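You operate a simulated robot arm through the tools that you are given. There is no shell and no other tool. Be economical: measure what you need, move in short steps, check, and stop when the job is done.

You are at the controls of a simulated robot arm. One attempt, no reset.

JOB
Share out the candles on the dining table top. At the end: the cream candle from the dining table top is on the black coaster on the dining table top; the green candle from the dining table top is on top of the grey plant pot; the red candle from the dining table top is on the white dish; two of the orange batteries from the dining table top are on top of the red candle stub; whatever was shut is shut again. Leave all else as you found it, and nothing knocked over. Set down upright: candle.

The check looks at the end state, three seconds after you hand in, the way a careful person would. Anything else that was tipped, shoved, dropped, spilled or broken makes it a failure.

ROBOT AND FRAMES
A 7-joint arm with a two-finger parallel gripper, fixed in place. Base frame: the origin is at the foot of the arm, x ahead of it, y to its left, z up; the work surface is at about z = 0. Units: mm, degrees, N and s.
With the tool pointing down near the work surface it reaches from about 220 to 580 mm from the base axis. Its first joint turns from -66.0 to 66.0 degrees. Payload 2.5 kg.
The TCP is the grasp point between the finger pads, 23 mm short of the fingertips. In the tool frame z runs along the fingers and y along their closing line. The gripper opens to 94 mm. The fingers are 38 mm wide and 10 mm thick; the gripper's body (54 by 96 mm) begins 39 mm behind the TCP.
Orientation is told as [roll, pitch, yaw] about the base's x, y, z axes, in that order, counted from this pose: with the fingers straight down and closing along the base's y, the tool's x points along the base's -x, its y along +y and its z along -z.

CONTROLS
- The arm moves only by the tool step_arm. Its argument "increments" is a list of rows, each an object (a shift or turn left out is 0, a gripper value left out holds the last) with "offset": the shift along the tool's x, y, z in m, a list of three; "rotation": the turn, a rotation vector about the tool's x, y, z in degrees, a list of three. In form: [{"offset": [x, y, z], "rotation": [ax, ay, az]}, ...]. A call has 1 to 10 rows; each row is the pose to reach, as a shift and turn from the pose commanded when the call began, along the tool's axes at that moment. "hand" is the closure, from 0 (fully open) to 1 (shut), set as the call begins (left out, the last holds). Each row takes 0.2 s and may step no farther than 50 mm and 8.6 degrees from the row before; otherwise, or with a gripper value out of range, the whole call is refused. A pose out of reach is approached as far as the arm can. The call stops where the force on the tool passes 40 N (or 10 N more than at its start, if that is more) or the arm is blocked; 0.2 s more then pass. Each finger travels about 108 mm/s and halts on what it meets, pressing with about 39 N; the grip force reading is that of the motor and also rises with nothing between the fingers. The clock runs only during rows and for 0.2 s after the last one: add rows that repeat a pose to give the fingers time. The reply holds the time, the measured pose of the TCP, the force on the tool along the base axes, the opening and the grip force, in the units named above and with some noise, with the torque about the TCP (base axes, N m) and any sound that the robot's microphone picked up.
- Cameras (640 x 400 px; columns grow to the right, rows downward): "scene" is fixed at [119.4, -414.3, 533.2]; the picture's right is [0.81, -0.58, 0.00], its down [-0.39, -0.54, -0.75] and it looks along [0.44, 0.61, -0.66] (base axes); focal length 214 px, centre (320, 200). "wrist" rides on the gripper at [86, 16, -75] in the tool frame; the picture's right is [-0.18, 0.98, 0.00], its down [-0.58, -0.11, -0.81] and it looks along [-0.79, -0.15, 0.59] (tool axes); focal length 243 px, centre (320, 200). There is no depth. A picture from a camera that has moved, and an enlarged one, comes with that camera's place and axes in the base frame and with its lens.
- capture(camera): a new picture of that camera. It takes no simulated time.
- close_up(camera, box): a new picture of the part [left, top, right, bottom] of that camera's present view, enlarged. It takes no simulated time.
- close_job(): hands the job in; it is judged then, once.

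Go step by step. Nothing tells you positions but the pictures and the camera data: compare them with the known pose of the tool, close in by small moves and look again before you grip or let go. The budget is 120 turns and 68 pictures, counting those below and the enlarged ones. Unless the task says otherwise, let go and move clear before handing in, and close with one line.

The tools are called after "Call:" as name(argument=value, ...) on one line, values as JSON. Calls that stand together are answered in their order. step_arm: Moves the arm, as the interface text tells. Its arguments: {"type":"object","properties":{"increments":{"type":"array"},"hand":{"type":"number"}},"required":["increments"]} The other tools are called the same way: capture (camera) takes a picture; close_up (camera, box) takes an enlarged picture of a part of a camera's view; close_job () hands the job in.

At the start:

```text
time_s: 0.0
eef_pos: [307.0, -45.1, 351.1]
tool_rot: [0.0, 0.0, -0.1]
contact_force: [-0.8, -0.8, 0.4]
wrist_torque: [0.0, -0.01, 0.0]
gripper_width: 94.0
gripper_force: 0.0
```

scene: 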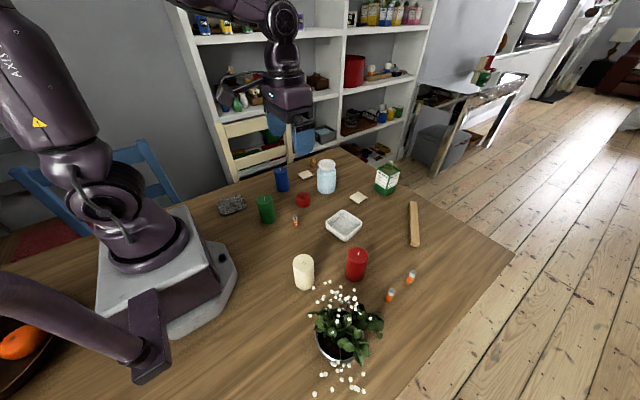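
wrist: 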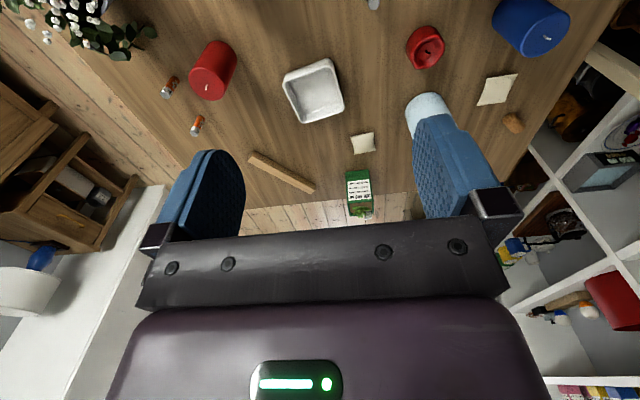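

I see the table with cream, green, red and blue candles, a white dish, a plant, batteries and a red stub. I'll enlarge the scene to find the coaster, the grey pot and the details.

Call:
close_up(camera="scene", box=[200, 140, 360, 240])

Call:
close_up(camera="scene", box=[280, 180, 440, 280])

Call:
close_up(camera="scene", box=[260, 240, 440, 400])

```text
4.00 times, centred on (280, 190) of scene
camera zoom: at [119.4, -414.3, 533.2], right [0.81, -0.58, 0.0], down [-0.39, -0.54, -0.75], along [0.44, 0.61, -0.66], focal length 858 px, centre (480, 240)
```

zoom: 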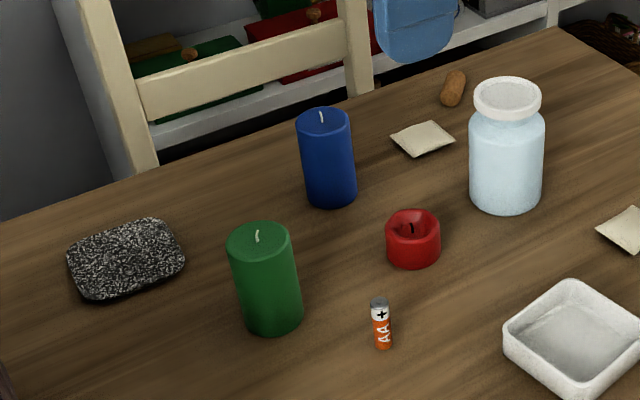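

```text
4.00 times, centred on (360, 230) of scene
camera zoom: at [119.4, -414.3, 533.2], right [0.81, -0.58, 0.0], down [-0.39, -0.54, -0.75], along [0.44, 0.61, -0.66], focal length 858 px, centre (160, 80)
```

zoom: 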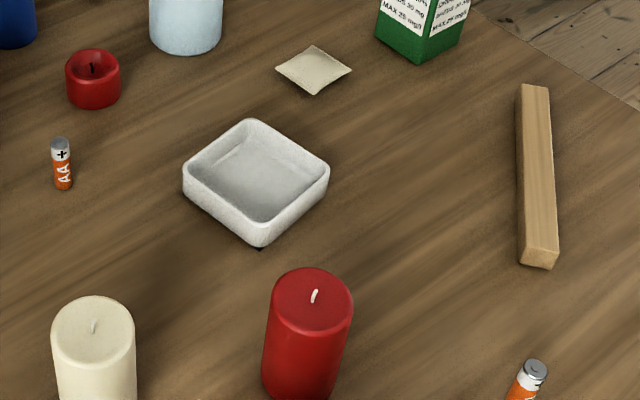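

```text
2.50 times, centred on (350, 320) of scene
camera zoom: at [119.4, -414.3, 533.2], right [0.81, -0.58, 0.0], down [-0.39, -0.54, -0.75], along [0.44, 0.61, -0.66], focal length 536 px, centre (245, -100)
```

zoom: 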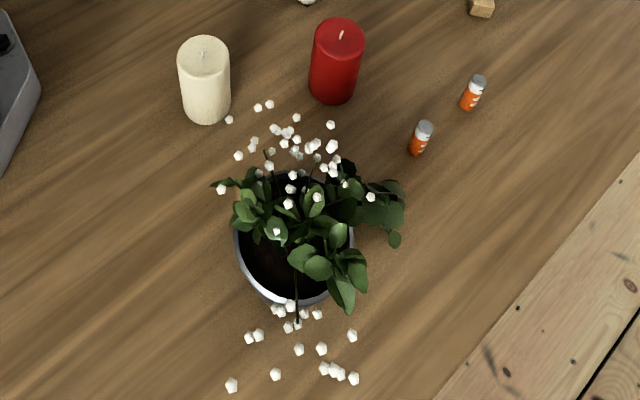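

I've got estimates for the candles, the dish, the stub and three standing batteries. I still need to identify the coaster and the pot, so I'll look closer at those and at the left of the table.

Call:
close_up(camera="scene", box=[208, 186, 256, 222])

Call:
close_up(camera="scene", box=[300, 280, 400, 390])

Call:
close_up(camera="scene", box=[280, 170, 330, 230])

```text
11.11 times, centred on (232, 204) of scene
camera zoom: at [119.4, -414.3, 533.2], right [0.81, -0.58, 0.0], down [-0.39, -0.54, -0.75], along [0.44, 0.61, -0.66], focal length 2383 px, centre (1298, 156)
```

zoom: 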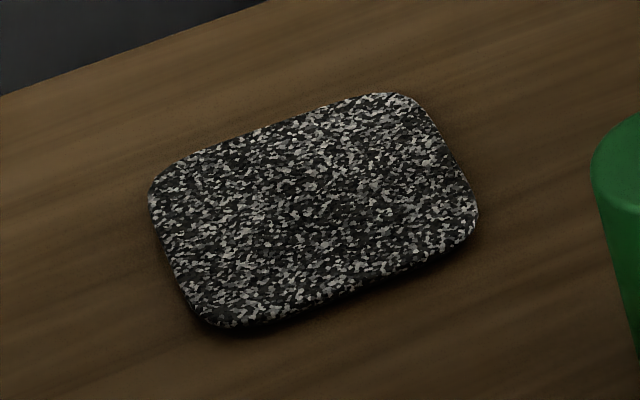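

```text
3.64 times, centred on (350, 335) of scene
camera zoom: at [119.4, -414.3, 533.2], right [0.81, -0.58, 0.0], down [-0.39, -0.54, -0.75], along [0.44, 0.61, -0.66], focal length 780 px, centre (211, -291)
```

zoom: 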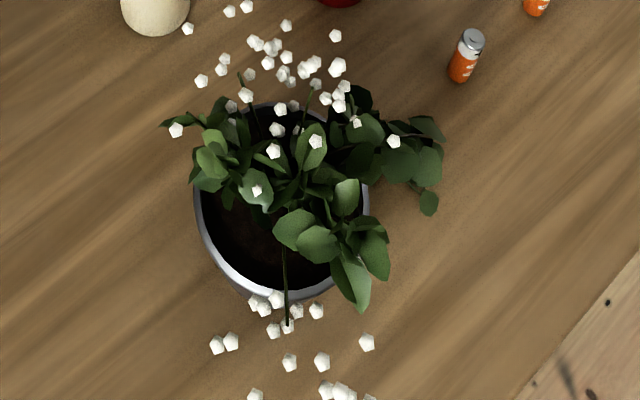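

```text
6.67 times, centred on (305, 200) of scene
camera zoom: at [119.4, -414.3, 533.2], right [0.81, -0.58, 0.0], down [-0.39, -0.54, -0.75], along [0.44, 0.61, -0.66], focal length 1430 px, centre (420, 200)
```

zoom: 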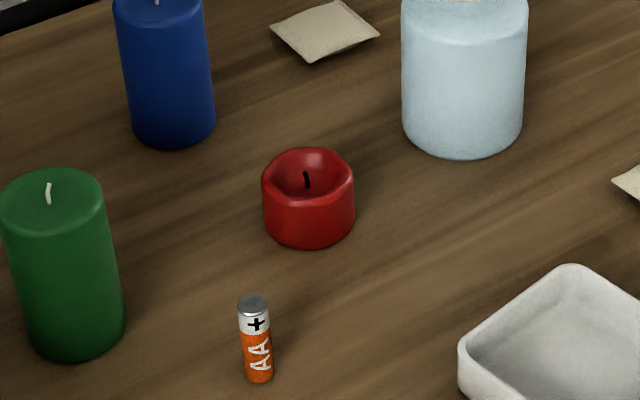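

The speckled slab must be the black coaster, and the only plant pot in sight is the one holding the plant. I'll turn the wrist so its camera looks toward the plant.

Call:
step_arm(increments=[{"rotation": [0, 0, 8]}, {"rotation": [0, 0, 16]}, {"rotation": [0, 0, 24]}, {"rotation": [0, 0, 32]}, {"rotation": [0, 0, 40]}, {"rotation": [0, 0, 48]}, {"rotation": [0, 0, 56]}, {"rotation": [0, 0, 64]}, {"rotation": [0, 0, 72]}, {"rotation": [0, 0, 80]}], hand=0)

Call:
capture(camera="wrist")

```text
time_s: 2.2
eef_pos: [306.7, -44.9, 348.3]
tool_rot: [0.1, 0.0, -80.2]
contact_force: [-1.0, 0.3, 0.0]
wrist_torque: [0.0, 0.01, 0.02]
gripper_width: 94.4
gripper_force: 0.1
```

```text
59 pictures are left
camera wrist: at [309.2, 43.6, 423.7], right [1.0, -0.01, 0.0], down [-0.01, -0.59, 0.81], along [-0.01, -0.81, -0.59], focal length 243 px, centre (320, 200)
```

wrist: 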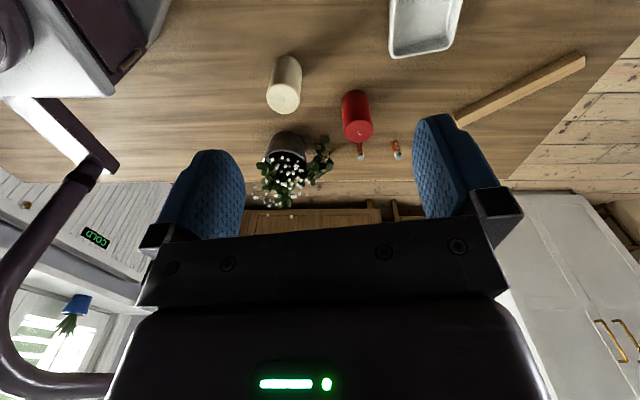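

I see the pot from afar, with flowers above it. Next I'll move the camera over it for a view from above.

Call:
step_arm(increments=[{"offset": [-0.033, -0.018, 0.003]}, {"offset": [-0.067, -0.036, 0.007]}, {"offset": [-0.1, -0.054, 0.01]}, {"offset": [-0.133, -0.072, 0.013]}, {"offset": [-0.166, -0.09, 0.016]}, {"offset": [-0.199, -0.107, 0.02]}])

Call:
capture(camera="wrist")

Call:
capture(camera="scene")

```text
time_s: 3.6
eef_pos: [236.0, -258.6, 328.7]
tool_rot: [0.0, 0.0, -79.9]
contact_force: [0.4, -0.1, 1.3]
wrist_torque: [0.0, -0.04, -0.02]
gripper_width: 94.0
gripper_force: 0.1
```

```text
58 pictures are left
camera wrist: at [237.8, -171.5, 402.4], right [1.0, -0.01, 0.0], down [-0.01, -0.59, 0.81], along [-0.01, -0.81, -0.59], focal length 243 px, centre (320, 200)
```

wrist: 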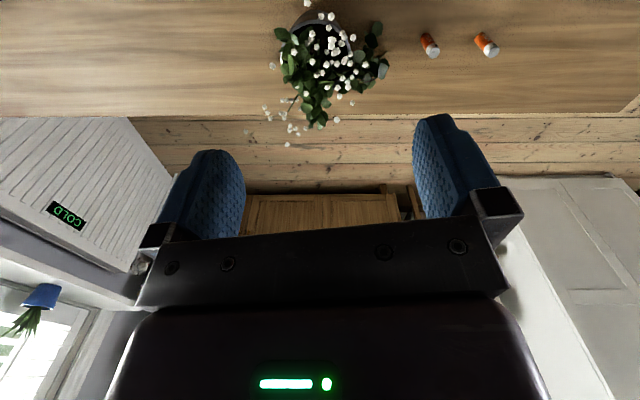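

```text
57 pictures are left
```

scene: 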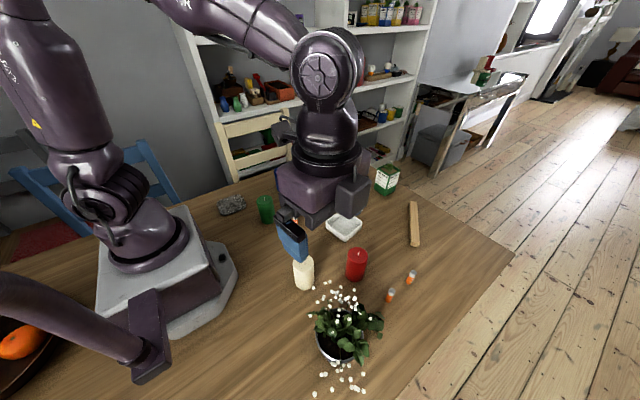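

Call:
close_up(camera="wrist", box=[250, 0, 410, 100])

```text
4.00 times, centred on (330, 50) of wrist
camera zoom: at [237.8, -171.5, 402.4], right [1.0, -0.01, 0.0], down [-0.01, -0.59, 0.81], along [-0.01, -0.81, -0.59], focal length 970 px, centre (280, 800)
```

zoom: 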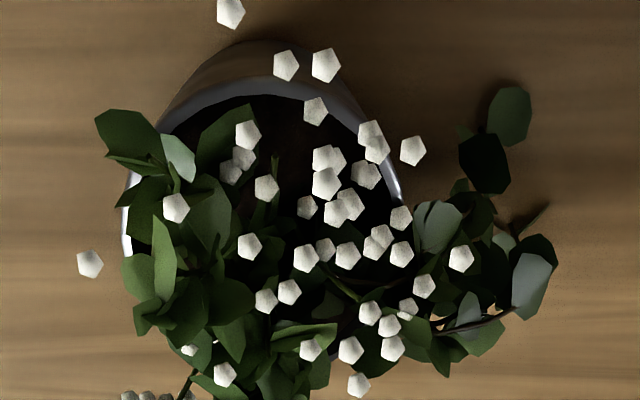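

The pot centre is near (232, -323) with its rim at about z 59, and it is filled by the plant, so I'll leave it for last. I'll start with the cream candle at about (253, -162), and hover above it first.

Call:
step_arm(increments=[{"offset": [0.0184, 0.0068, 0.0257], "rotation": [0, 0, -8]}, {"offset": [0.0368, 0.0136, 0.0515], "rotation": [0, 0, -16]}, {"offset": [0.0553, 0.0204, 0.0772], "rotation": [0, 0, -24]}, {"offset": [0.0737, 0.0272, 0.103], "rotation": [0, 0, -32]}, {"offset": [0.0921, 0.034, 0.1287], "rotation": [0, 0, -40]}, {"offset": [0.0921, 0.034, 0.1287], "rotation": [0, 0, -40]}])

Call:
capture(camera="wrist")

Call:
capture(camera="scene")

```text
time_s: 5.0
eef_pos: [254.1, -162.2, 202.2]
tool_rot: [0.0, 0.0, -39.9]
contact_force: [0.0, 0.3, 0.6]
wrist_torque: [-0.02, -0.01, -0.01]
gripper_width: 94.1
gripper_force: 0.0
```

```text
55 pictures are left
camera wrist: at [199.5, -94.5, 275.8], right [0.77, 0.64, 0.0], down [0.38, -0.46, 0.81], along [0.51, -0.62, -0.59], focal length 243 px, centre (320, 200)
```

wrist: 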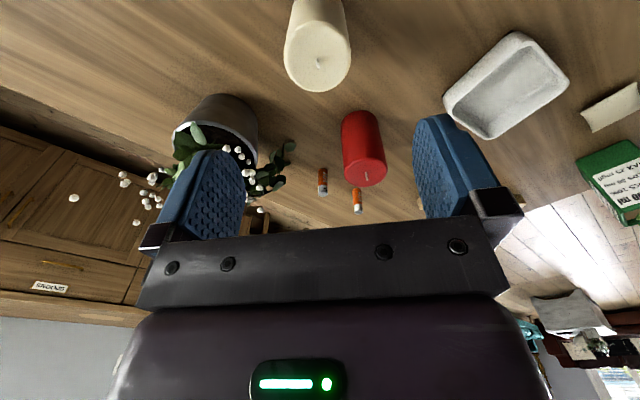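

```text
54 pictures are left
```

scene: 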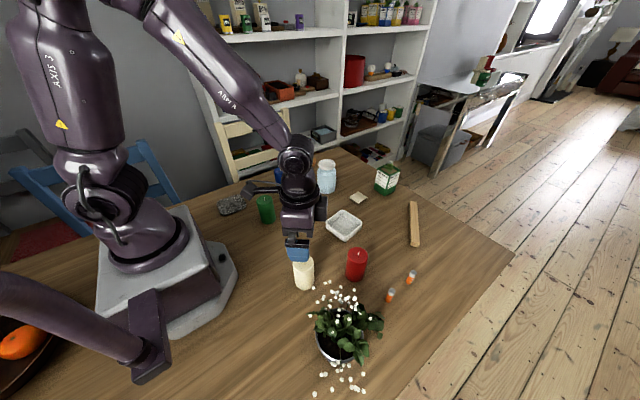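

The candle sits right below the gripper, to within a few mm. I'll descend to z about 62 and close.

Call:
step_arm(increments=[{"offset": [0.002, 0, 0.035]}, {"offset": [0.002, 0, 0.07]}, {"offset": [0.002, 0, 0.1]}, {"offset": [0.002, 0, 0.125]}, {"offset": [0.002, 0, 0.14]}])

Call:
step_arm(increments=[{"offset": [0, 0, 0]}, {"offset": [0, 0, 0]}, {"offset": [0, 0, 0]}], hand=1)

Call:
capture(camera="wrist")

```text
time_s: 6.2
eef_pos: [252.4, -159.8, 61.5]
tool_rot: [0.0, 0.0, -39.9]
contact_force: [-0.6, -0.5, -0.5]
wrist_torque: [0.01, 0.01, 0.01]
gripper_width: 94.2
gripper_force: 0.1
```

```text
time_s: 7.0
eef_pos: [252.5, -158.9, 62.8]
tool_rot: [0.0, 0.0, -40.0]
contact_force: [-1.5, -0.2, 0.0]
wrist_torque: [0.01, 0.0, 0.03]
gripper_width: 49.0
gripper_force: 38.8
```

```text
53 pictures are left
camera wrist: at [197.2, -91.4, 136.0], right [0.77, 0.63, 0.0], down [0.38, -0.46, 0.81], along [0.51, -0.62, -0.59], focal length 243 px, centre (320, 200)
```

wrist: 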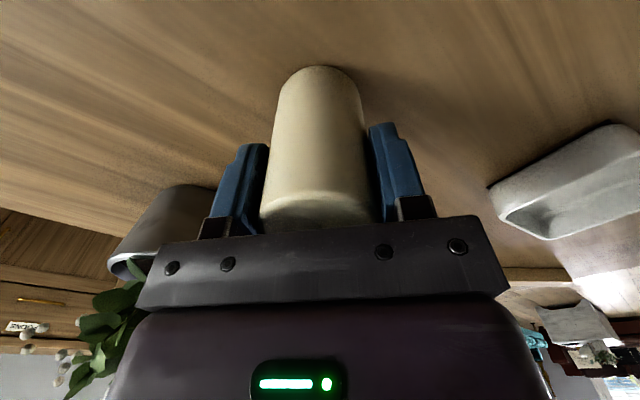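

The candle is held. I'll lift it and swing it toward the coaster by way of (285, 40).

Call:
step_arm(increments=[{"offset": [0, 0, -0.045]}, {"offset": [0, 0, -0.09]}, {"offset": [0, 0, -0.13]}, {"offset": [0.0147, 0.0247, -0.14], "rotation": [0, 0, -8]}, {"offset": [0.0294, 0.0494, -0.14], "rotation": [0, 0, -16]}, {"offset": [0.0441, 0.0741, -0.14], "rotation": [0, 0, -24]}, {"offset": [0.0589, 0.0989, -0.14], "rotation": [0, 0, -32]}, {"offset": [0.0736, 0.1236, -0.14], "rotation": [0, 0, -40]}, {"offset": [0.0883, 0.1483, -0.14], "rotation": [0, 0, -48]}, {"offset": [0.103, 0.173, -0.14], "rotation": [0, 0, -56]}])

```text
time_s: 9.2
eef_pos: [285.1, 38.5, 199.8]
tool_rot: [0.0, 0.1, 16.2]
contact_force: [0.6, 0.3, -0.5]
wrist_torque: [0.02, 0.0, 0.03]
gripper_width: 0.1
gripper_force: 39.3
```

The gripper is now empty, so the candle slipped out. I'll look at where it went.

Call:
capture(camera="scene")

Call:
capture(camera="wrist")

```text
52 pictures are left
```

scene: 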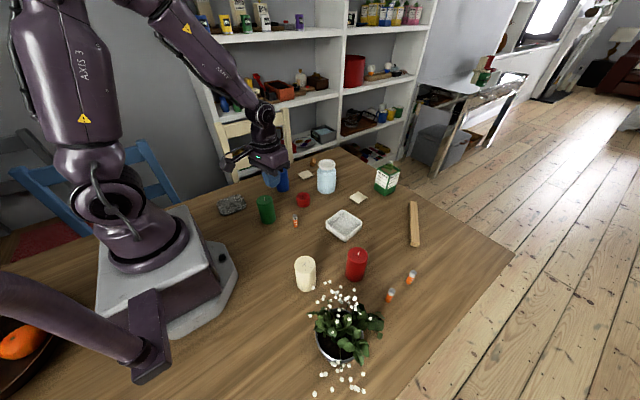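

```text
51 pictures are left
camera wrist: at [198.6, 29.9, 274.3], right [-0.1, 1.0, 0.0], down [0.59, 0.06, 0.81], along [0.8, 0.08, -0.59], focal length 243 px, centre (320, 200)
```

wrist: 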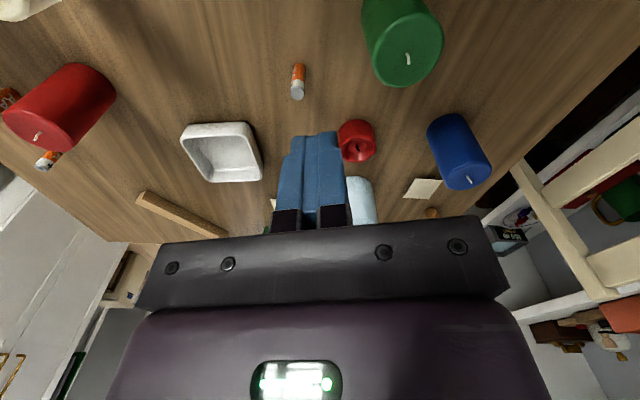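

Call:
close_up(camera="scene", box=[270, 240, 350, 300])

```text
6.67 times, centred on (310, 270) of scene
camera zoom: at [119.3, -414.3, 533.2], right [0.81, -0.58, 0.0], down [-0.39, -0.54, -0.75], along [0.44, 0.61, -0.66], focal length 1430 px, centre (387, -267)
```

zoom: 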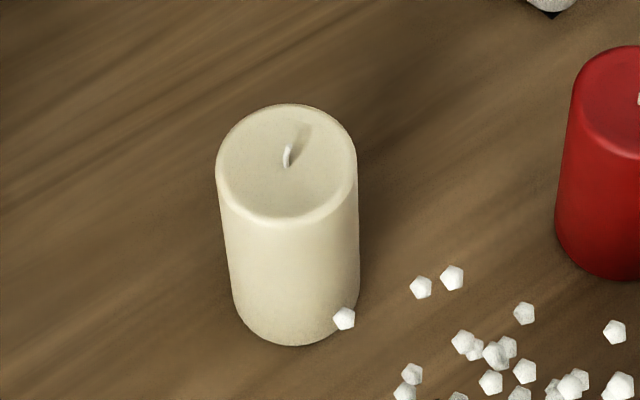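

The cream candle stayed upright and only shifted to about (252, -170). The wax seems slippery under fast motion, so I'll go back, regrip and lift slowly.

Call:
step_arm(increments=[{"offset": [0.0128, -0.0273, 0], "rotation": [0, 0, 8]}, {"offset": [0.0257, -0.0546, 0], "rotation": [0, 0, 16]}, {"offset": [0.0385, -0.0819, 0], "rotation": [0, 0, 24]}, {"offset": [0.0514, -0.1091, 0], "rotation": [0, 0, 32]}, {"offset": [0.0642, -0.1364, 0], "rotation": [0, 0, 40]}, {"offset": [0.0771, -0.1637, 0], "rotation": [0, 0, 48]}, {"offset": [0.0899, -0.191, 0], "rotation": [0, 0, 56]}, {"offset": [0.0899, -0.191, 0], "rotation": [0, 0, 56]}], hand=0)

Call:
capture(camera="wrist")

```text
time_s: 11.0
eef_pos: [251.7, -170.2, 201.7]
tool_rot: [0.0, 0.0, -40.2]
contact_force: [0.4, -0.2, -0.8]
wrist_torque: [0.02, -0.01, -0.01]
gripper_width: 93.9
gripper_force: 0.0
```

```text
49 pictures are left
camera wrist: at [195.7, -103.5, 275.5], right [0.77, 0.63, 0.0], down [0.37, -0.46, 0.81], along [0.51, -0.62, -0.59], focal length 243 px, centre (320, 200)
```

wrist: 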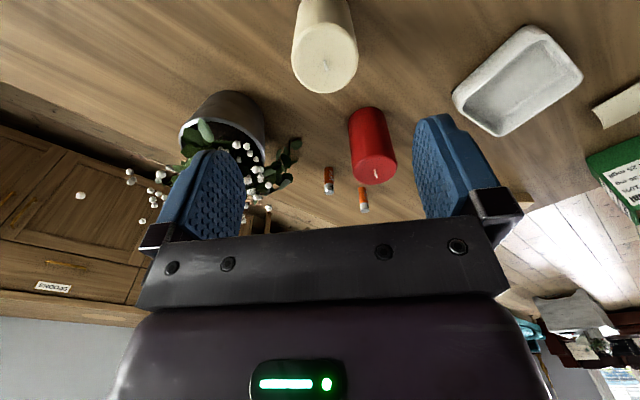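

Call:
step_arm(increments=[{"offset": [0.001, 0.002, 0.035]}, {"offset": [0.001, 0.002, 0.07]}, {"offset": [0.001, 0.002, 0.1]}, {"offset": [0.001, 0.002, 0.13]}, {"offset": [0.001, 0.002, 0.145]}])

Call:
step_arm(increments=[{"offset": [0, 0, 0]}, {"offset": [0, 0, 0]}, {"offset": [0, 0, 0]}, {"offset": [0, 0, 0]}], hand=1)

Call:
step_arm(increments=[{"offset": [0, 0, -0.003]}, {"offset": [0, 0, -0.008]}, {"offset": [0, 0, -0.014]}, {"offset": [0, 0, -0.02]}, {"offset": [0, 0, -0.02]}])

Call:
capture(camera="wrist")

```text
time_s: 12.2
eef_pos: [251.1, -167.7, 55.4]
tool_rot: [0.0, -0.1, -40.0]
contact_force: [0.2, -0.7, -0.1]
wrist_torque: [0.03, 0.02, -0.03]
gripper_width: 94.0
gripper_force: 0.1
```

```text
time_s: 13.2
eef_pos: [251.0, -168.7, 55.8]
tool_rot: [0.0, 0.0, -40.0]
contact_force: [0.2, 0.0, -0.4]
wrist_torque: [0.02, 0.01, 0.01]
gripper_width: 49.1
gripper_force: 39.1
```

```text
time_s: 14.4
eef_pos: [251.5, -168.0, 77.2]
tool_rot: [0.1, 0.0, -39.9]
contact_force: [-0.6, 0.1, -0.8]
wrist_torque: [0.03, 0.0, -0.03]
gripper_width: 49.2
gripper_force: 39.7
```

```text
48 pictures are left
camera wrist: at [196.2, -100.4, 151.2], right [0.77, 0.63, 0.0], down [0.38, -0.46, 0.81], along [0.51, -0.62, -0.59], focal length 243 px, centre (320, 200)
```

wrist: 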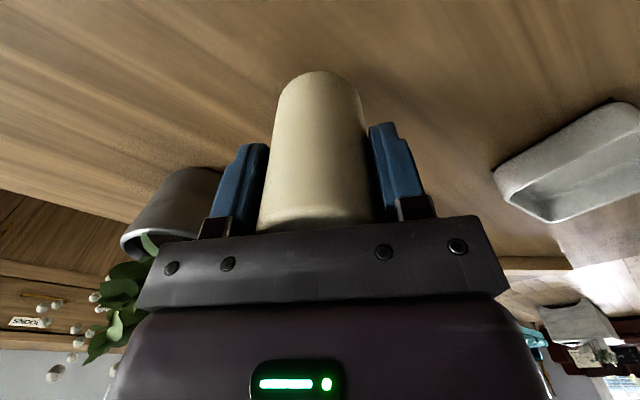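

It's holding. I'll keep lifting gently and check.

Call:
step_arm(increments=[{"offset": [0, 0, -0.006]}, {"offset": [0, 0, -0.014]}, {"offset": [0, 0, -0.024]}, {"offset": [0, 0, -0.034]}, {"offset": [0, 0, -0.044]}, {"offset": [0, 0, -0.054]}, {"offset": [0, 0, -0.062]}, {"offset": [0, 0, -0.068]}, {"offset": [0, 0, -0.07]}])

Call:
capture(camera="wrist")

```text
time_s: 16.4
eef_pos: [251.5, -168.0, 147.6]
tool_rot: [-0.1, 0.0, -40.0]
contact_force: [0.4, 0.8, -2.1]
wrist_torque: [0.04, 0.01, -0.01]
gripper_width: 49.5
gripper_force: 39.4
```

```text
47 pictures are left
camera wrist: at [197.1, -100.4, 220.6], right [0.77, 0.63, 0.0], down [0.38, -0.46, 0.81], along [0.51, -0.62, -0.59], focal length 243 px, centre (320, 200)
```

wrist: 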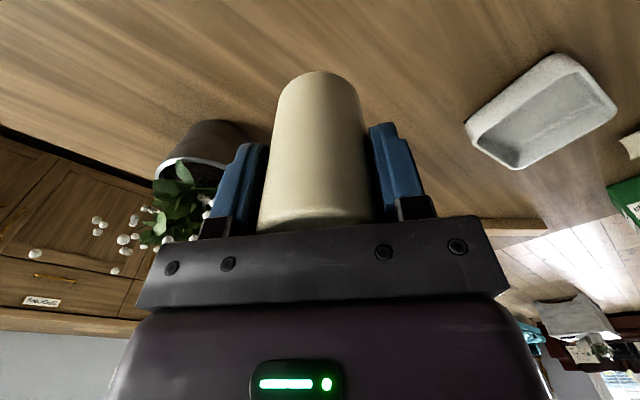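

Still held firmly. I'll transfer it gently in stages.

Call:
step_arm(increments=[{"offset": [0.004, 0.006, -0.003], "rotation": [0, 0, -2]}, {"offset": [0.011, 0.018, -0.008], "rotation": [0, 0, -6]}, {"offset": [0.02, 0.033, -0.013], "rotation": [0, 0, -10]}, {"offset": [0.03, 0.05, -0.018], "rotation": [0, 0, -15]}, {"offset": [0.04, 0.067, -0.023], "rotation": [0, 0, -20]}, {"offset": [0.05, 0.084, -0.028], "rotation": [0, 0, -25]}, {"offset": [0.06, 0.1, -0.033], "rotation": [0, 0, -30]}, {"offset": [0.068, 0.113, -0.037], "rotation": [0, 0, -34]}, {"offset": [0.074, 0.123, -0.039], "rotation": [0, 0, -38]}, {"offset": [0.0772, 0.1285, -0.04], "rotation": [0, 0, -40]}])

```text
time_s: 18.6
eef_pos: [274.6, -19.9, 186.3]
tool_rot: [0.1, 0.0, 0.2]
contact_force: [0.0, -0.4, -2.4]
wrist_torque: [-0.02, 0.0, 0.0]
gripper_width: 49.2
gripper_force: 39.1
```

Call:
step_arm(increments=[{"offset": [0.0, 0.007, 0], "rotation": [0, 0, -2]}, {"offset": [0.001, 0.021, 0], "rotation": [0, 0, -6]}, {"offset": [0.002, 0.038, 0], "rotation": [0, 0, -10]}, {"offset": [0.004, 0.057, 0], "rotation": [0, 0, -15]}, {"offset": [0.007, 0.077, 0], "rotation": [0, 0, -20]}, {"offset": [0.011, 0.097, 0], "rotation": [0, 0, -25]}, {"offset": [0.015, 0.116, 0], "rotation": [0, 0, -30]}, {"offset": [0.019, 0.132, 0], "rotation": [0, 0, -34]}, {"offset": [0.023, 0.144, 0], "rotation": [0, 0, -38]}, {"offset": [0.0246, 0.15, 0], "rotation": [0, 0, -40]}])

Call:
capture(camera="wrist")

```text
time_s: 20.8
eef_pos: [249.3, 129.7, 186.2]
tool_rot: [0.0, -0.1, 40.1]
contact_force: [0.3, 0.1, -1.6]
wrist_torque: [0.01, -0.01, 0.02]
gripper_width: 48.9
gripper_force: 39.0
```

```text
46 pictures are left
camera wrist: at [173.8, 86.1, 259.8], right [-0.49, 0.87, 0.0], down [0.51, 0.29, 0.81], along [0.7, 0.4, -0.59], focal length 243 px, centre (320, 200)
```

wrist: 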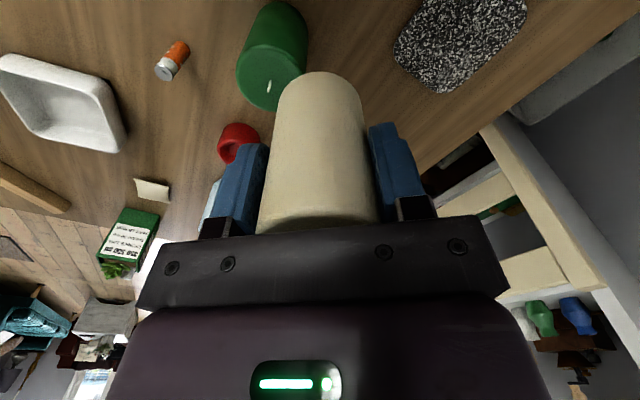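

The coaster centre is about (192, 241). I'll move above it now.

Call:
step_arm(increments=[{"offset": [-0.002, 0.007, 0], "rotation": [0, 0, -1]}, {"offset": [-0.005, 0.02, 0], "rotation": [0, 0, -2]}, {"offset": [-0.009, 0.037, 0], "rotation": [0, 0, -4]}, {"offset": [-0.013, 0.055, 0], "rotation": [0, 0, -6]}, {"offset": [-0.017, 0.073, 0], "rotation": [0, 0, -8]}, {"offset": [-0.021, 0.091, 0], "rotation": [0, 0, -10]}, {"offset": [-0.025, 0.107, 0], "rotation": [0, 0, -11]}, {"offset": [-0.0275, 0.118, 0], "rotation": [0, 0, -11]}, {"offset": [-0.0279, 0.122, 0], "rotation": [0, 0, -11]}])

Call:
capture(camera="scene")

Call:
capture(camera="wrist")

```text
time_s: 22.8
eef_pos: [191.9, 241.9, 189.1]
tool_rot: [0.0, 0.0, 51.0]
contact_force: [0.1, -0.7, -2.1]
wrist_torque: [0.0, 0.04, -0.01]
gripper_width: 49.1
gripper_force: 38.8
```

```text
45 pictures are left
```

scene: 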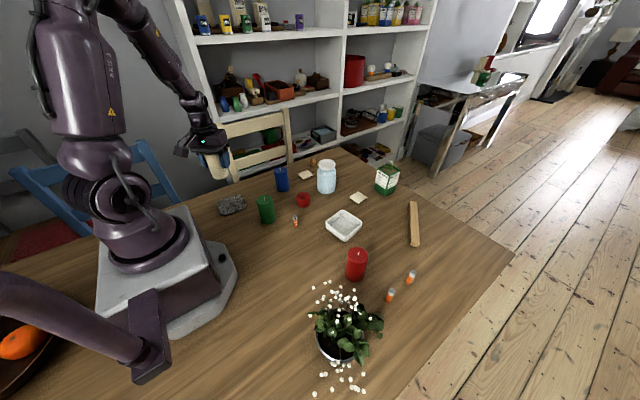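

```text
44 pictures are left
camera wrist: at [126.1, 184.8, 262.1], right [-0.65, 0.76, 0.0], down [0.45, 0.38, 0.81], along [0.61, 0.52, -0.59], focal length 243 px, centre (320, 200)
```

wrist: 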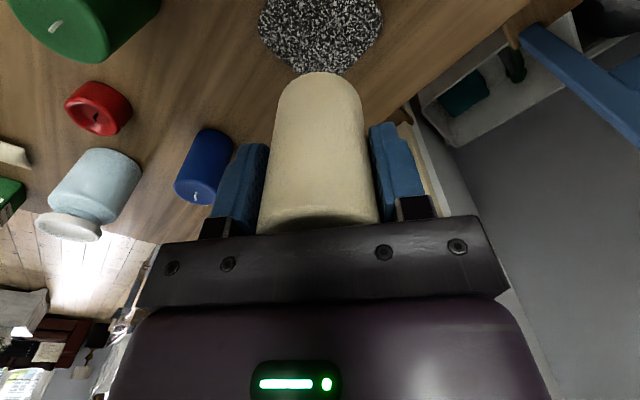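

Aligned over the coaster. I'll descend most of the way and look.

Call:
step_arm(increments=[{"offset": [0.001, 0, 0.008]}, {"offset": [0.001, 0, 0.022]}, {"offset": [0.001, 0, 0.038]}, {"offset": [0.001, 0, 0.054]}, {"offset": [0.001, 0, 0.07]}, {"offset": [0.001, 0, 0.086]}, {"offset": [0.001, 0, 0.098]}, {"offset": [0.001, 0, 0.106]}, {"offset": [0.001, 0, 0.11]}, {"offset": [0.001, 0, 0.11]}])

Call:
close_up(camera="scene", box=[190, 150, 286, 222])

```text
time_s: 25.0
eef_pos: [191.9, 240.2, 77.2]
tool_rot: [-0.1, 0.1, 50.9]
contact_force: [0.3, -0.4, -1.4]
wrist_torque: [0.02, 0.01, -0.01]
gripper_width: 49.1
gripper_force: 38.6
```

```text
5.56 times, centred on (238, 186) of scene
camera zoom: at [119.4, -414.3, 533.2], right [0.81, -0.58, 0.0], down [-0.39, -0.54, -0.75], along [0.44, 0.61, -0.66], focal length 1192 px, centre (776, 278)
```

zoom: 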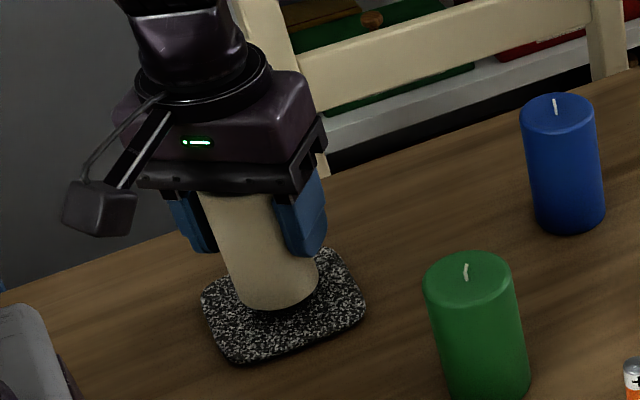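

It's centred. I'll lower it in small steps.

Call:
step_arm(increments=[{"offset": [0, 0, 0.003]}, {"offset": [0, 0, 0.006]}, {"offset": [0, 0, 0.009]}, {"offset": [0, 0, 0.009]}])

Call:
step_arm(increments=[{"offset": [0, 0, 0.0015]}, {"offset": [0, 0, 0.003]}, {"offset": [0, 0, 0.003]}])

```text
time_s: 26.0
eef_pos: [191.2, 242.0, 68.3]
tool_rot: [0.0, 0.0, 51.0]
contact_force: [0.3, 0.3, -1.9]
wrist_torque: [-0.01, 0.01, 0.03]
gripper_width: 49.3
gripper_force: 38.6
```

```text
time_s: 26.8
eef_pos: [193.4, 240.2, 64.4]
tool_rot: [0.0, 0.0, 51.0]
contact_force: [-2.8, -2.9, 11.0]
wrist_torque: [-0.12, 0.07, -0.05]
gripper_width: 49.1
gripper_force: 39.4
```

It touched down at about z 65. I'll release and rise.

Call:
step_arm(increments=[{"offset": [0, 0, -0.001]}, {"offset": [0, 0, -0.001]}, {"offset": [0, 0, -0.001]}, {"offset": [0, 0, -0.001]}], hand=0.1)

Call:
step_arm(increments=[{"offset": [0, 0, -0.015]}, {"offset": [0, 0, -0.045]}, {"offset": [0, 0, -0.085]}, {"offset": [0, 0, -0.12]}])

Call:
close_up(camera="scene", box=[190, 150, 310, 240])

```text
time_s: 27.8
eef_pos: [193.0, 240.1, 66.4]
tool_rot: [-0.1, 0.0, 50.9]
contact_force: [0.4, -0.5, -0.4]
wrist_torque: [-0.01, -0.01, -0.02]
gripper_width: 84.5
gripper_force: 0.0
```

```text
time_s: 28.8
eef_pos: [190.4, 240.7, 185.9]
tool_rot: [-0.1, -0.1, 51.1]
contact_force: [0.1, -0.4, -0.8]
wrist_torque: [0.0, -0.01, -0.01]
gripper_width: 84.6
gripper_force: 0.1
```

```text
4.44 times, centred on (250, 195) of scene
camera zoom: at [119.4, -414.3, 533.2], right [0.81, -0.58, 0.0], down [-0.39, -0.54, -0.75], along [0.44, 0.61, -0.66], focal length 953 px, centre (631, 222)
```

zoom: 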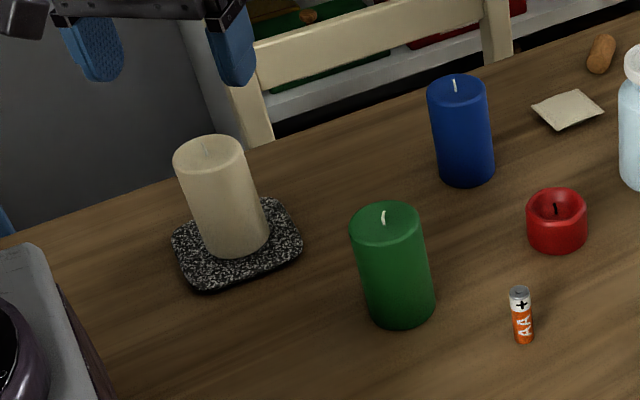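

The cream candle stands on the coaster. Next I'll look down at the stub to plan the batteries.

Call:
step_arm(increments=[{"offset": [-0.0067, -0.0343, 0.002], "rotation": [0, 0, 5]}, {"offset": [-0.0134, -0.0686, 0.004], "rotation": [0, 0, 10]}, {"offset": [-0.0201, -0.1029, 0.006], "rotation": [0, 0, 15]}, {"offset": [-0.0268, -0.1372, 0.008], "rotation": [0, 0, 20]}, {"offset": [-0.0335, -0.1715, 0.01], "rotation": [0, 0, 25]}, {"offset": [-0.0402, -0.2058, 0.012], "rotation": [0, 0, 30]}, {"offset": [-0.0469, -0.24, 0.014], "rotation": [0, 0, 35]}, {"offset": [-0.0536, -0.2743, 0.016], "rotation": [0, 0, 37]}])

Call:
close_up(camera="wrist", box=[200, 0, 440, 150])

```text
time_s: 30.6
eef_pos: [437.5, 108.3, 172.1]
tool_rot: [0.0, 0.0, 13.9]
contact_force: [-1.2, 0.3, -0.6]
wrist_torque: [-0.04, 0.04, -0.02]
gripper_width: 85.0
gripper_force: 0.0
```

```text
2.67 times, centred on (320, 75) of wrist
camera zoom: at [351.7, 103.0, 244.6], right [-0.06, 1.0, 0.0], down [0.59, 0.03, 0.81], along [0.8, 0.05, -0.59], focal length 647 px, centre (320, 533)
```

zoom: 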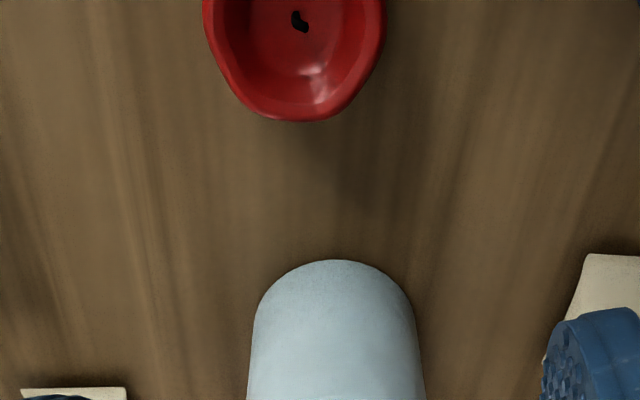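

Call:
step_arm(increments=[{"offset": [0.03, 0, 0]}, {"offset": [0.05, 0, 0]}, {"offset": [0.05, 0, 0]}])

Call:
close_up(camera="wrist", box=[232, 0, 392, 100])

```text
time_s: 31.4
eef_pos: [389.8, 96.2, 169.9]
tool_rot: [0.1, 0.0, 14.0]
contact_force: [0.5, -0.1, -0.1]
wrist_torque: [0.02, 0.03, -0.04]
gripper_width: 84.6
gripper_force: 0.1
```

```text
4.00 times, centred on (312, 50) of wrist
camera zoom: at [303.6, 91.4, 243.2], right [-0.06, 1.0, 0.0], down [0.59, 0.03, 0.81], along [0.81, 0.05, -0.59], focal length 970 px, centre (352, 800)
```

zoom: 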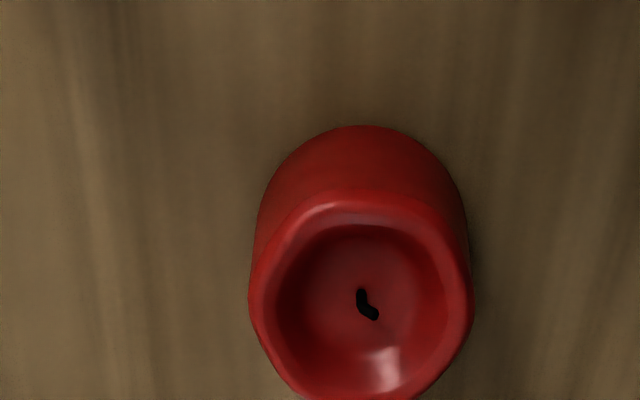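

The stub has a bowl about 34 mm wide with a wick in it, so two batteries can stand in it side by side. I'll hover over the battery near (333, 17), with the gripper turned.

Call:
step_arm(increments=[{"offset": [0.0074, -0.0063, 0], "rotation": [0, 0, 8.5]}, {"offset": [0.0149, -0.0126, 0], "rotation": [0, 0, 17]}, {"offset": [0.0223, -0.0189, 0.005], "rotation": [0, 0, 25.5]}, {"offset": [0.0297, -0.0252, 0.01], "rotation": [0, 0, 34]}, {"offset": [0.0371, -0.0315, 0.015], "rotation": [0, 0, 42.5]}, {"offset": [0.0446, -0.0379, 0.02], "rotation": [0, 0, 51]}, {"offset": [0.052, -0.0442, 0.025], "rotation": [0, 0, 59.5]}, {"offset": [0.0594, -0.0505, 0.03], "rotation": [0, 0, 68]}, {"offset": [0.0669, -0.0568, 0.03], "rotation": [0, 0, 76.5]}, {"offset": [0.0743, -0.0631, 0.03], "rotation": [0, 0, 85]}], hand=0.4)

Call:
close_up(camera="wrist", box=[160, 0, 480, 200])

```text
time_s: 33.6
eef_pos: [334.6, 18.3, 140.8]
tool_rot: [0.0, 0.0, -71.1]
contact_force: [0.6, -1.0, 0.3]
wrist_torque: [-0.01, 0.0, -0.02]
gripper_width: 56.4
gripper_force: 0.0
```

```text
2.00 times, centred on (320, 100) of wrist
camera zoom: at [322.3, 105.4, 213.7], right [0.99, 0.14, 0.0], down [0.08, -0.59, 0.81], along [0.12, -0.8, -0.59], focal length 485 px, centre (320, 400)
```

zoom: 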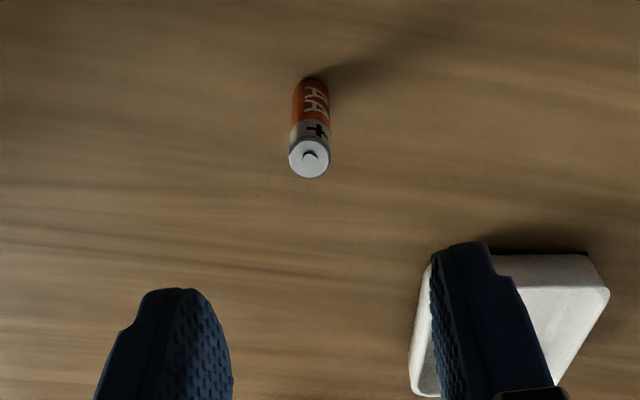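

Call:
step_arm(increments=[{"offset": [0.0024, -0.0017, 0.03]}, {"offset": [0.0024, -0.0017, 0.06]}, {"offset": [0.0024, -0.0017, 0.085]}, {"offset": [0.0024, -0.0017, 0.101]}, {"offset": [0.0024, -0.0017, 0.101]}])

Call:
close_up(camera="wrist", box=[160, 50, 480, 250])

```text
time_s: 34.8
eef_pos: [331.8, 20.0, 39.1]
tool_rot: [0.0, 0.1, -71.0]
contact_force: [0.1, -0.2, 0.6]
wrist_torque: [0.01, 0.01, 0.0]
gripper_width: 56.4
gripper_force: 0.1
```

```text
2.00 times, centred on (320, 150) of wrist
camera zoom: at [320.8, 105.9, 112.1], right [0.99, 0.15, 0.0], down [0.09, -0.59, 0.81], along [0.12, -0.8, -0.59], focal length 485 px, centre (320, 300)
```

zoom: 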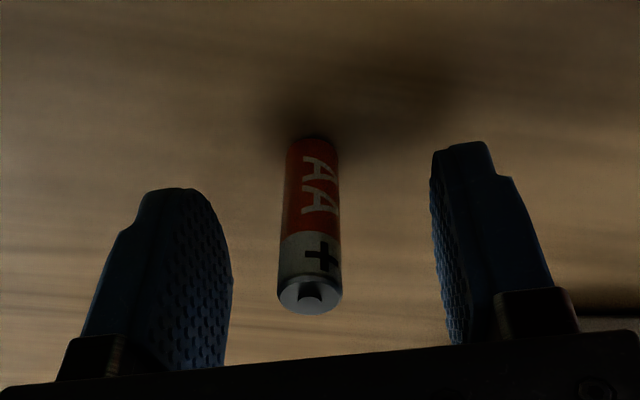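

The battery is between the fingers. I'll close and lift slowly.

Call:
step_arm(increments=[{"offset": [0.0025, 0, 0]}, {"offset": [0.0025, 0, 0]}, {"offset": [0.0025, 0, 0]}, {"offset": [0.0025, 0, 0]}], hand=1)

Call:
step_arm(increments=[{"offset": [0, 0, -0.004]}, {"offset": [0, 0, -0.012]}, {"offset": [0, 0, -0.024]}, {"offset": [0, 0, -0.038]}, {"offset": [0, 0, -0.052]}, {"offset": [0, 0, -0.066]}, {"offset": [0, 0, -0.076]}, {"offset": [0, 0, -0.08]}])

```text
time_s: 35.8
eef_pos: [330.9, 21.2, 39.2]
tool_rot: [0.0, 0.0, -71.1]
contact_force: [0.5, 0.4, 0.0]
wrist_torque: [0.03, 0.01, 0.03]
gripper_width: 12.4
gripper_force: 39.4
```

```text
time_s: 37.6
eef_pos: [331.0, 22.3, 118.5]
tool_rot: [-0.1, 0.0, -71.0]
contact_force: [0.2, -0.1, -1.2]
wrist_torque: [0.0, 0.02, 0.0]
gripper_width: 12.9
gripper_force: 38.9
```

Held (13 mm). Next I'll move it above the stub.

Call:
step_arm(increments=[{"offset": [0.003, 0.007, 0]}, {"offset": [0.009, 0.022, 0]}, {"offset": [0.016, 0.04, 0]}, {"offset": [0.023, 0.058, 0]}, {"offset": [0.03, 0.076, 0]}, {"offset": [0.036, 0.092, 0.005]}, {"offset": [0.04, 0.101, 0.01]}, {"offset": [0.0411, 0.1041, 0.015]}, {"offset": [0.0411, 0.1041, 0.015]}])

Call:
close_up(camera="wrist", box=[200, 20, 440, 170])

Call:
close_up(camera="scene", box=[256, 140, 352, 212])

```text
time_s: 39.6
eef_pos: [415.0, 94.6, 103.3]
tool_rot: [0.0, 0.0, -71.0]
contact_force: [-1.2, 0.0, 0.1]
wrist_torque: [0.01, 0.01, -0.01]
gripper_width: 12.7
gripper_force: 39.0
```

```text
2.67 times, centred on (320, 95) of wrist
camera zoom: at [404.2, 181.7, 177.6], right [0.99, 0.15, 0.0], down [0.09, -0.59, 0.81], along [0.12, -0.8, -0.59], focal length 647 px, centre (320, 480)
```

zoom: 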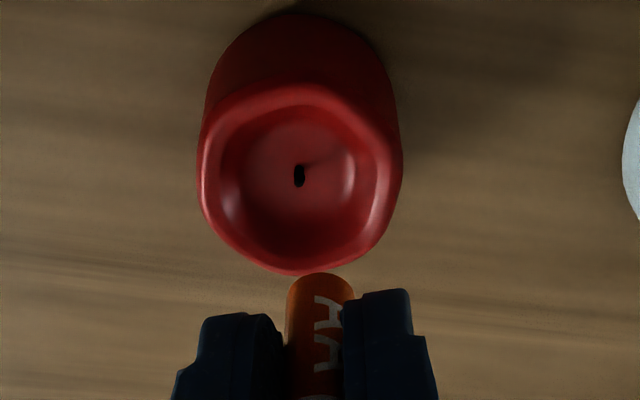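

```text
5.56 times, centred on (304, 176) of scene
camera zoom: at [119.4, -414.3, 533.2], right [0.81, -0.58, 0.0], down [-0.39, -0.54, -0.75], along [0.44, 0.61, -0.66], focal length 1192 px, centre (409, 333)
```

zoom: 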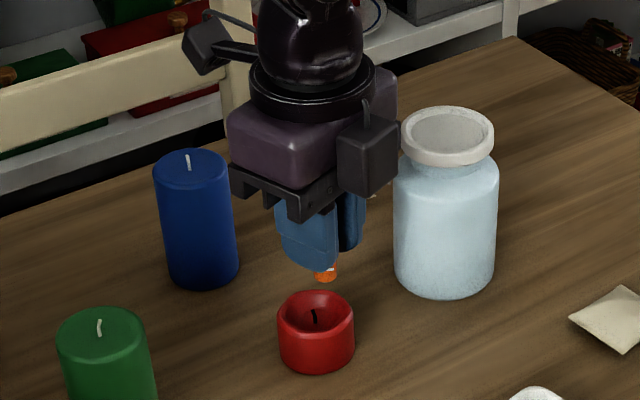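

The battery is almost aligned. I'll shift 2.5 mm sideways, lower it and look again.

Call:
step_arm(increments=[{"offset": [0, -0.0025, 0.006]}, {"offset": [0, -0.0025, 0.014]}, {"offset": [0, -0.0025, 0.022]}, {"offset": [0, -0.0025, 0.028]}, {"offset": [0, -0.0025, 0.028]}])

Call:
close_up(camera="wrist", box=[220, 20, 420, 145])

Call:
close_up(camera="scene", box=[280, 170, 328, 206])

```text
time_s: 40.8
eef_pos: [415.0, 94.7, 75.8]
tool_rot: [0.0, 0.0, -71.0]
contact_force: [0.0, -0.5, -0.7]
wrist_torque: [0.01, 0.03, 0.01]
gripper_width: 12.9
gripper_force: 38.6
```

```text
3.20 times, centred on (320, 82) of wrist
camera zoom: at [402.3, 181.3, 148.9], right [0.99, 0.15, 0.0], down [0.09, -0.59, 0.81], along [0.12, -0.8, -0.59], focal length 776 px, centre (320, 576)
```

zoom: 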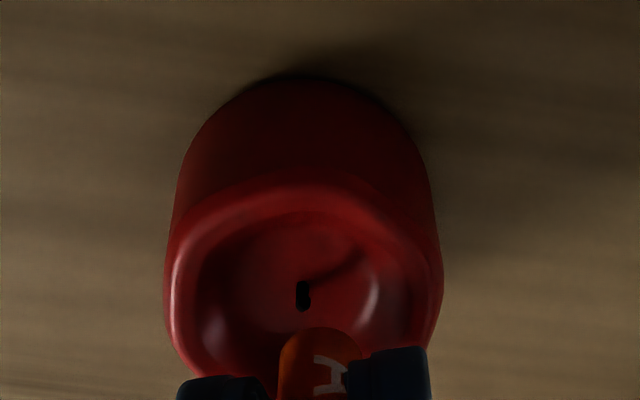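

```text
11.11 times, centred on (304, 188) of scene
camera zoom: at [119.4, -414.3, 533.2], right [0.81, -0.58, 0.0], down [-0.39, -0.54, -0.75], along [0.44, 0.61, -0.66], focal length 2383 px, centre (498, 333)
```

zoom: 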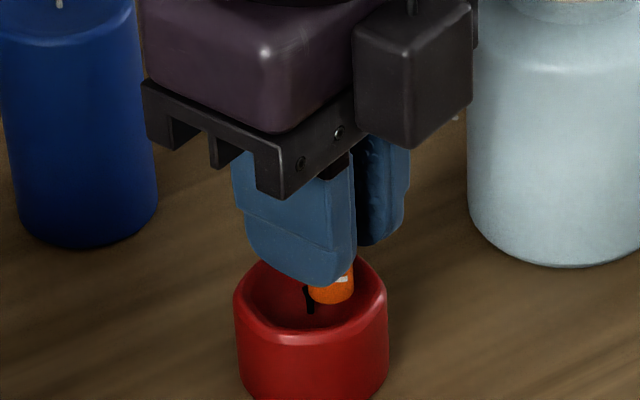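

From both views the battery sits about 7 mm beside the wick, as intended. I'll nudge 1.5 mm sideways and lower carefully to contact.

Call:
step_arm(increments=[{"offset": [0, -0.0015, 0.003]}, {"offset": [0, -0.0015, 0.006]}, {"offset": [0, -0.0015, 0.009]}, {"offset": [0, -0.0015, 0.009]}])

Call:
step_arm(increments=[{"offset": [0, 0, 0.002]}, {"offset": [0, 0, 0.004]}, {"offset": [0, 0, 0.004]}])

```text
time_s: 41.4
eef_pos: [414.8, 93.4, 74.7]
tool_rot: [0.4, 0.1, -71.0]
contact_force: [-3.3, 0.6, 7.8]
wrist_torque: [-0.03, 0.1, -0.03]
gripper_width: 12.7
gripper_force: 38.9
stopped in row 2: the force on the tool passed its limit at 47 N (the readings are from after the stop); the commanded pose is now the measured one
```

```text
time_s: 41.9
eef_pos: [415.7, 92.3, 75.6]
tool_rot: [0.6, 0.0, -70.9]
contact_force: [-1.3, 0.0, 7.7]
wrist_torque: [-0.01, 0.07, -0.03]
gripper_width: 12.7
gripper_force: 39.3
stopped in row 2: the force on the tool passed its limit at 46 N (the readings are from after the stop); the commanded pose is now the measured one
```

Contact came earlier than expected. I'll look before doing anything more.

Call:
close_up(camera="scene", box=[280, 170, 328, 206])

Call:
close_up(camera="wrist", box=[220, 20, 420, 145])

```text
11.11 times, centred on (304, 188) of scene
camera zoom: at [119.3, -414.3, 533.2], right [0.81, -0.58, 0.0], down [-0.39, -0.54, -0.75], along [0.44, 0.61, -0.66], focal length 2383 px, centre (498, 333)
```

zoom: 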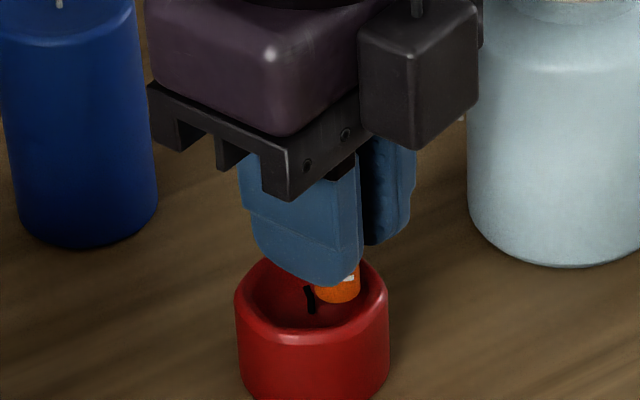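

```text
3.20 times, centred on (320, 82) of wrist
camera zoom: at [403.5, 180.7, 148.5], right [0.99, 0.15, 0.01], down [0.08, -0.59, 0.8], along [0.12, -0.8, -0.59], focal length 776 px, centre (320, 576)
```

zoom: 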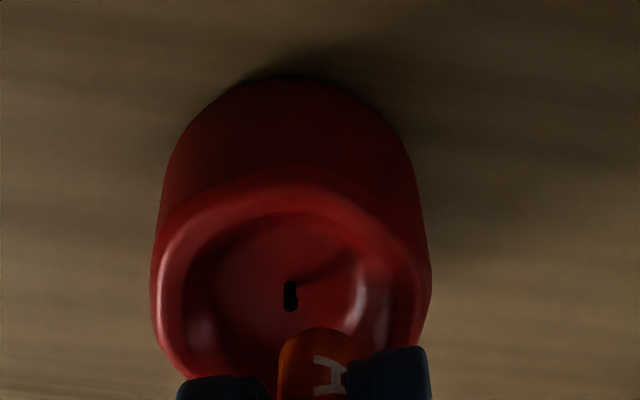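

The battery sits about 5 mm too far sideways and is catching the bowl wall. I'll rise, shift it toward the centre and retry.

Call:
step_arm(increments=[{"offset": [0, 0, -0.005]}, {"offset": [0.001, -0.0025, -0.009]}, {"offset": [0.001, -0.005, -0.009]}, {"offset": [0.001, -0.005, -0.009]}])

Call:
close_up(camera="wrist", box=[220, 20, 420, 145])

Call:
close_up(camera="scene", box=[280, 170, 328, 206])

```text
time_s: 42.9
eef_pos: [410.1, 92.1, 82.7]
tool_rot: [0.6, 0.0, -71.0]
contact_force: [0.2, 0.6, 0.5]
wrist_torque: [0.01, 0.0, 0.0]
gripper_width: 12.8
gripper_force: 38.4
```

```text
3.20 times, centred on (320, 82) of wrist
camera zoom: at [398.0, 179.8, 156.1], right [0.99, 0.15, 0.01], down [0.08, -0.59, 0.8], along [0.12, -0.8, -0.59], focal length 776 px, centre (320, 576)
```

zoom: 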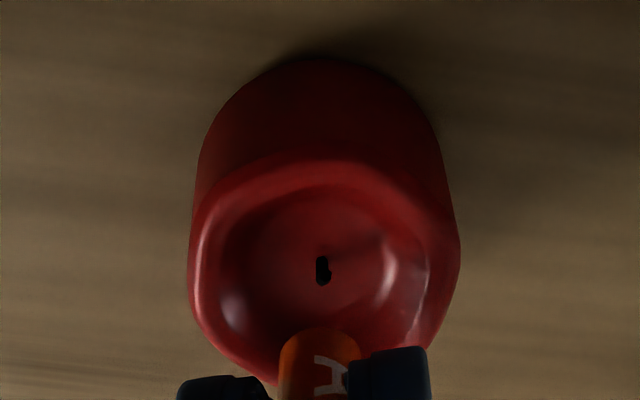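

```text
11.11 times, centred on (304, 188) of scene
camera zoom: at [119.4, -414.3, 533.2], right [0.81, -0.58, 0.0], down [-0.39, -0.54, -0.75], along [0.44, 0.61, -0.66], focal length 2383 px, centre (498, 333)
```

zoom: 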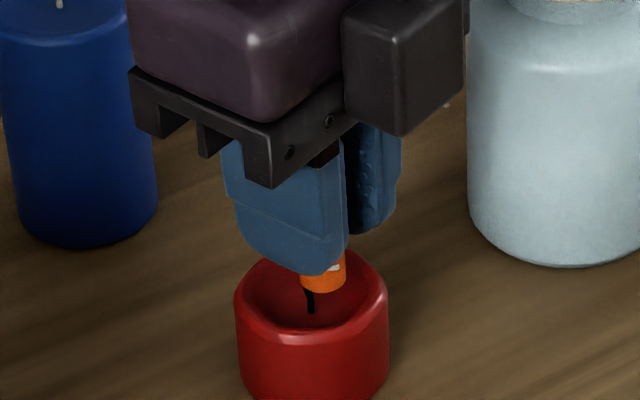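

Laterally aligned now. I'll lower gently.

Call:
step_arm(increments=[{"offset": [0, 0, 0.003]}, {"offset": [0, 0, 0.006]}, {"offset": [0, 0, 0.0075]}, {"offset": [0, 0, 0.009]}, {"offset": [0, 0, 0.0105]}, {"offset": [0, 0, 0.0105]}])

Call:
close_up(camera="scene", box=[280, 170, 328, 206])

```text
time_s: 44.2
eef_pos: [411.4, 93.6, 73.6]
tool_rot: [0.7, 0.0, -71.0]
contact_force: [-3.3, -0.8, 9.5]
wrist_torque: [-0.03, 0.11, 0.0]
gripper_width: 12.7
gripper_force: 39.2
stopped in row 6: the force on the tool passed its limit at 42 N (the readings are from after the stop); the commanded pose is now the measured one
```

```text
11.11 times, centred on (304, 188) of scene
camera zoom: at [119.3, -414.3, 533.2], right [0.81, -0.58, 0.0], down [-0.39, -0.54, -0.75], along [0.44, 0.61, -0.66], focal length 2383 px, centre (498, 333)
```

zoom: 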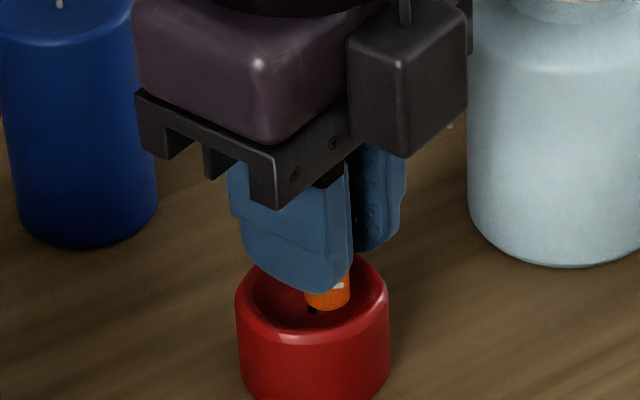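

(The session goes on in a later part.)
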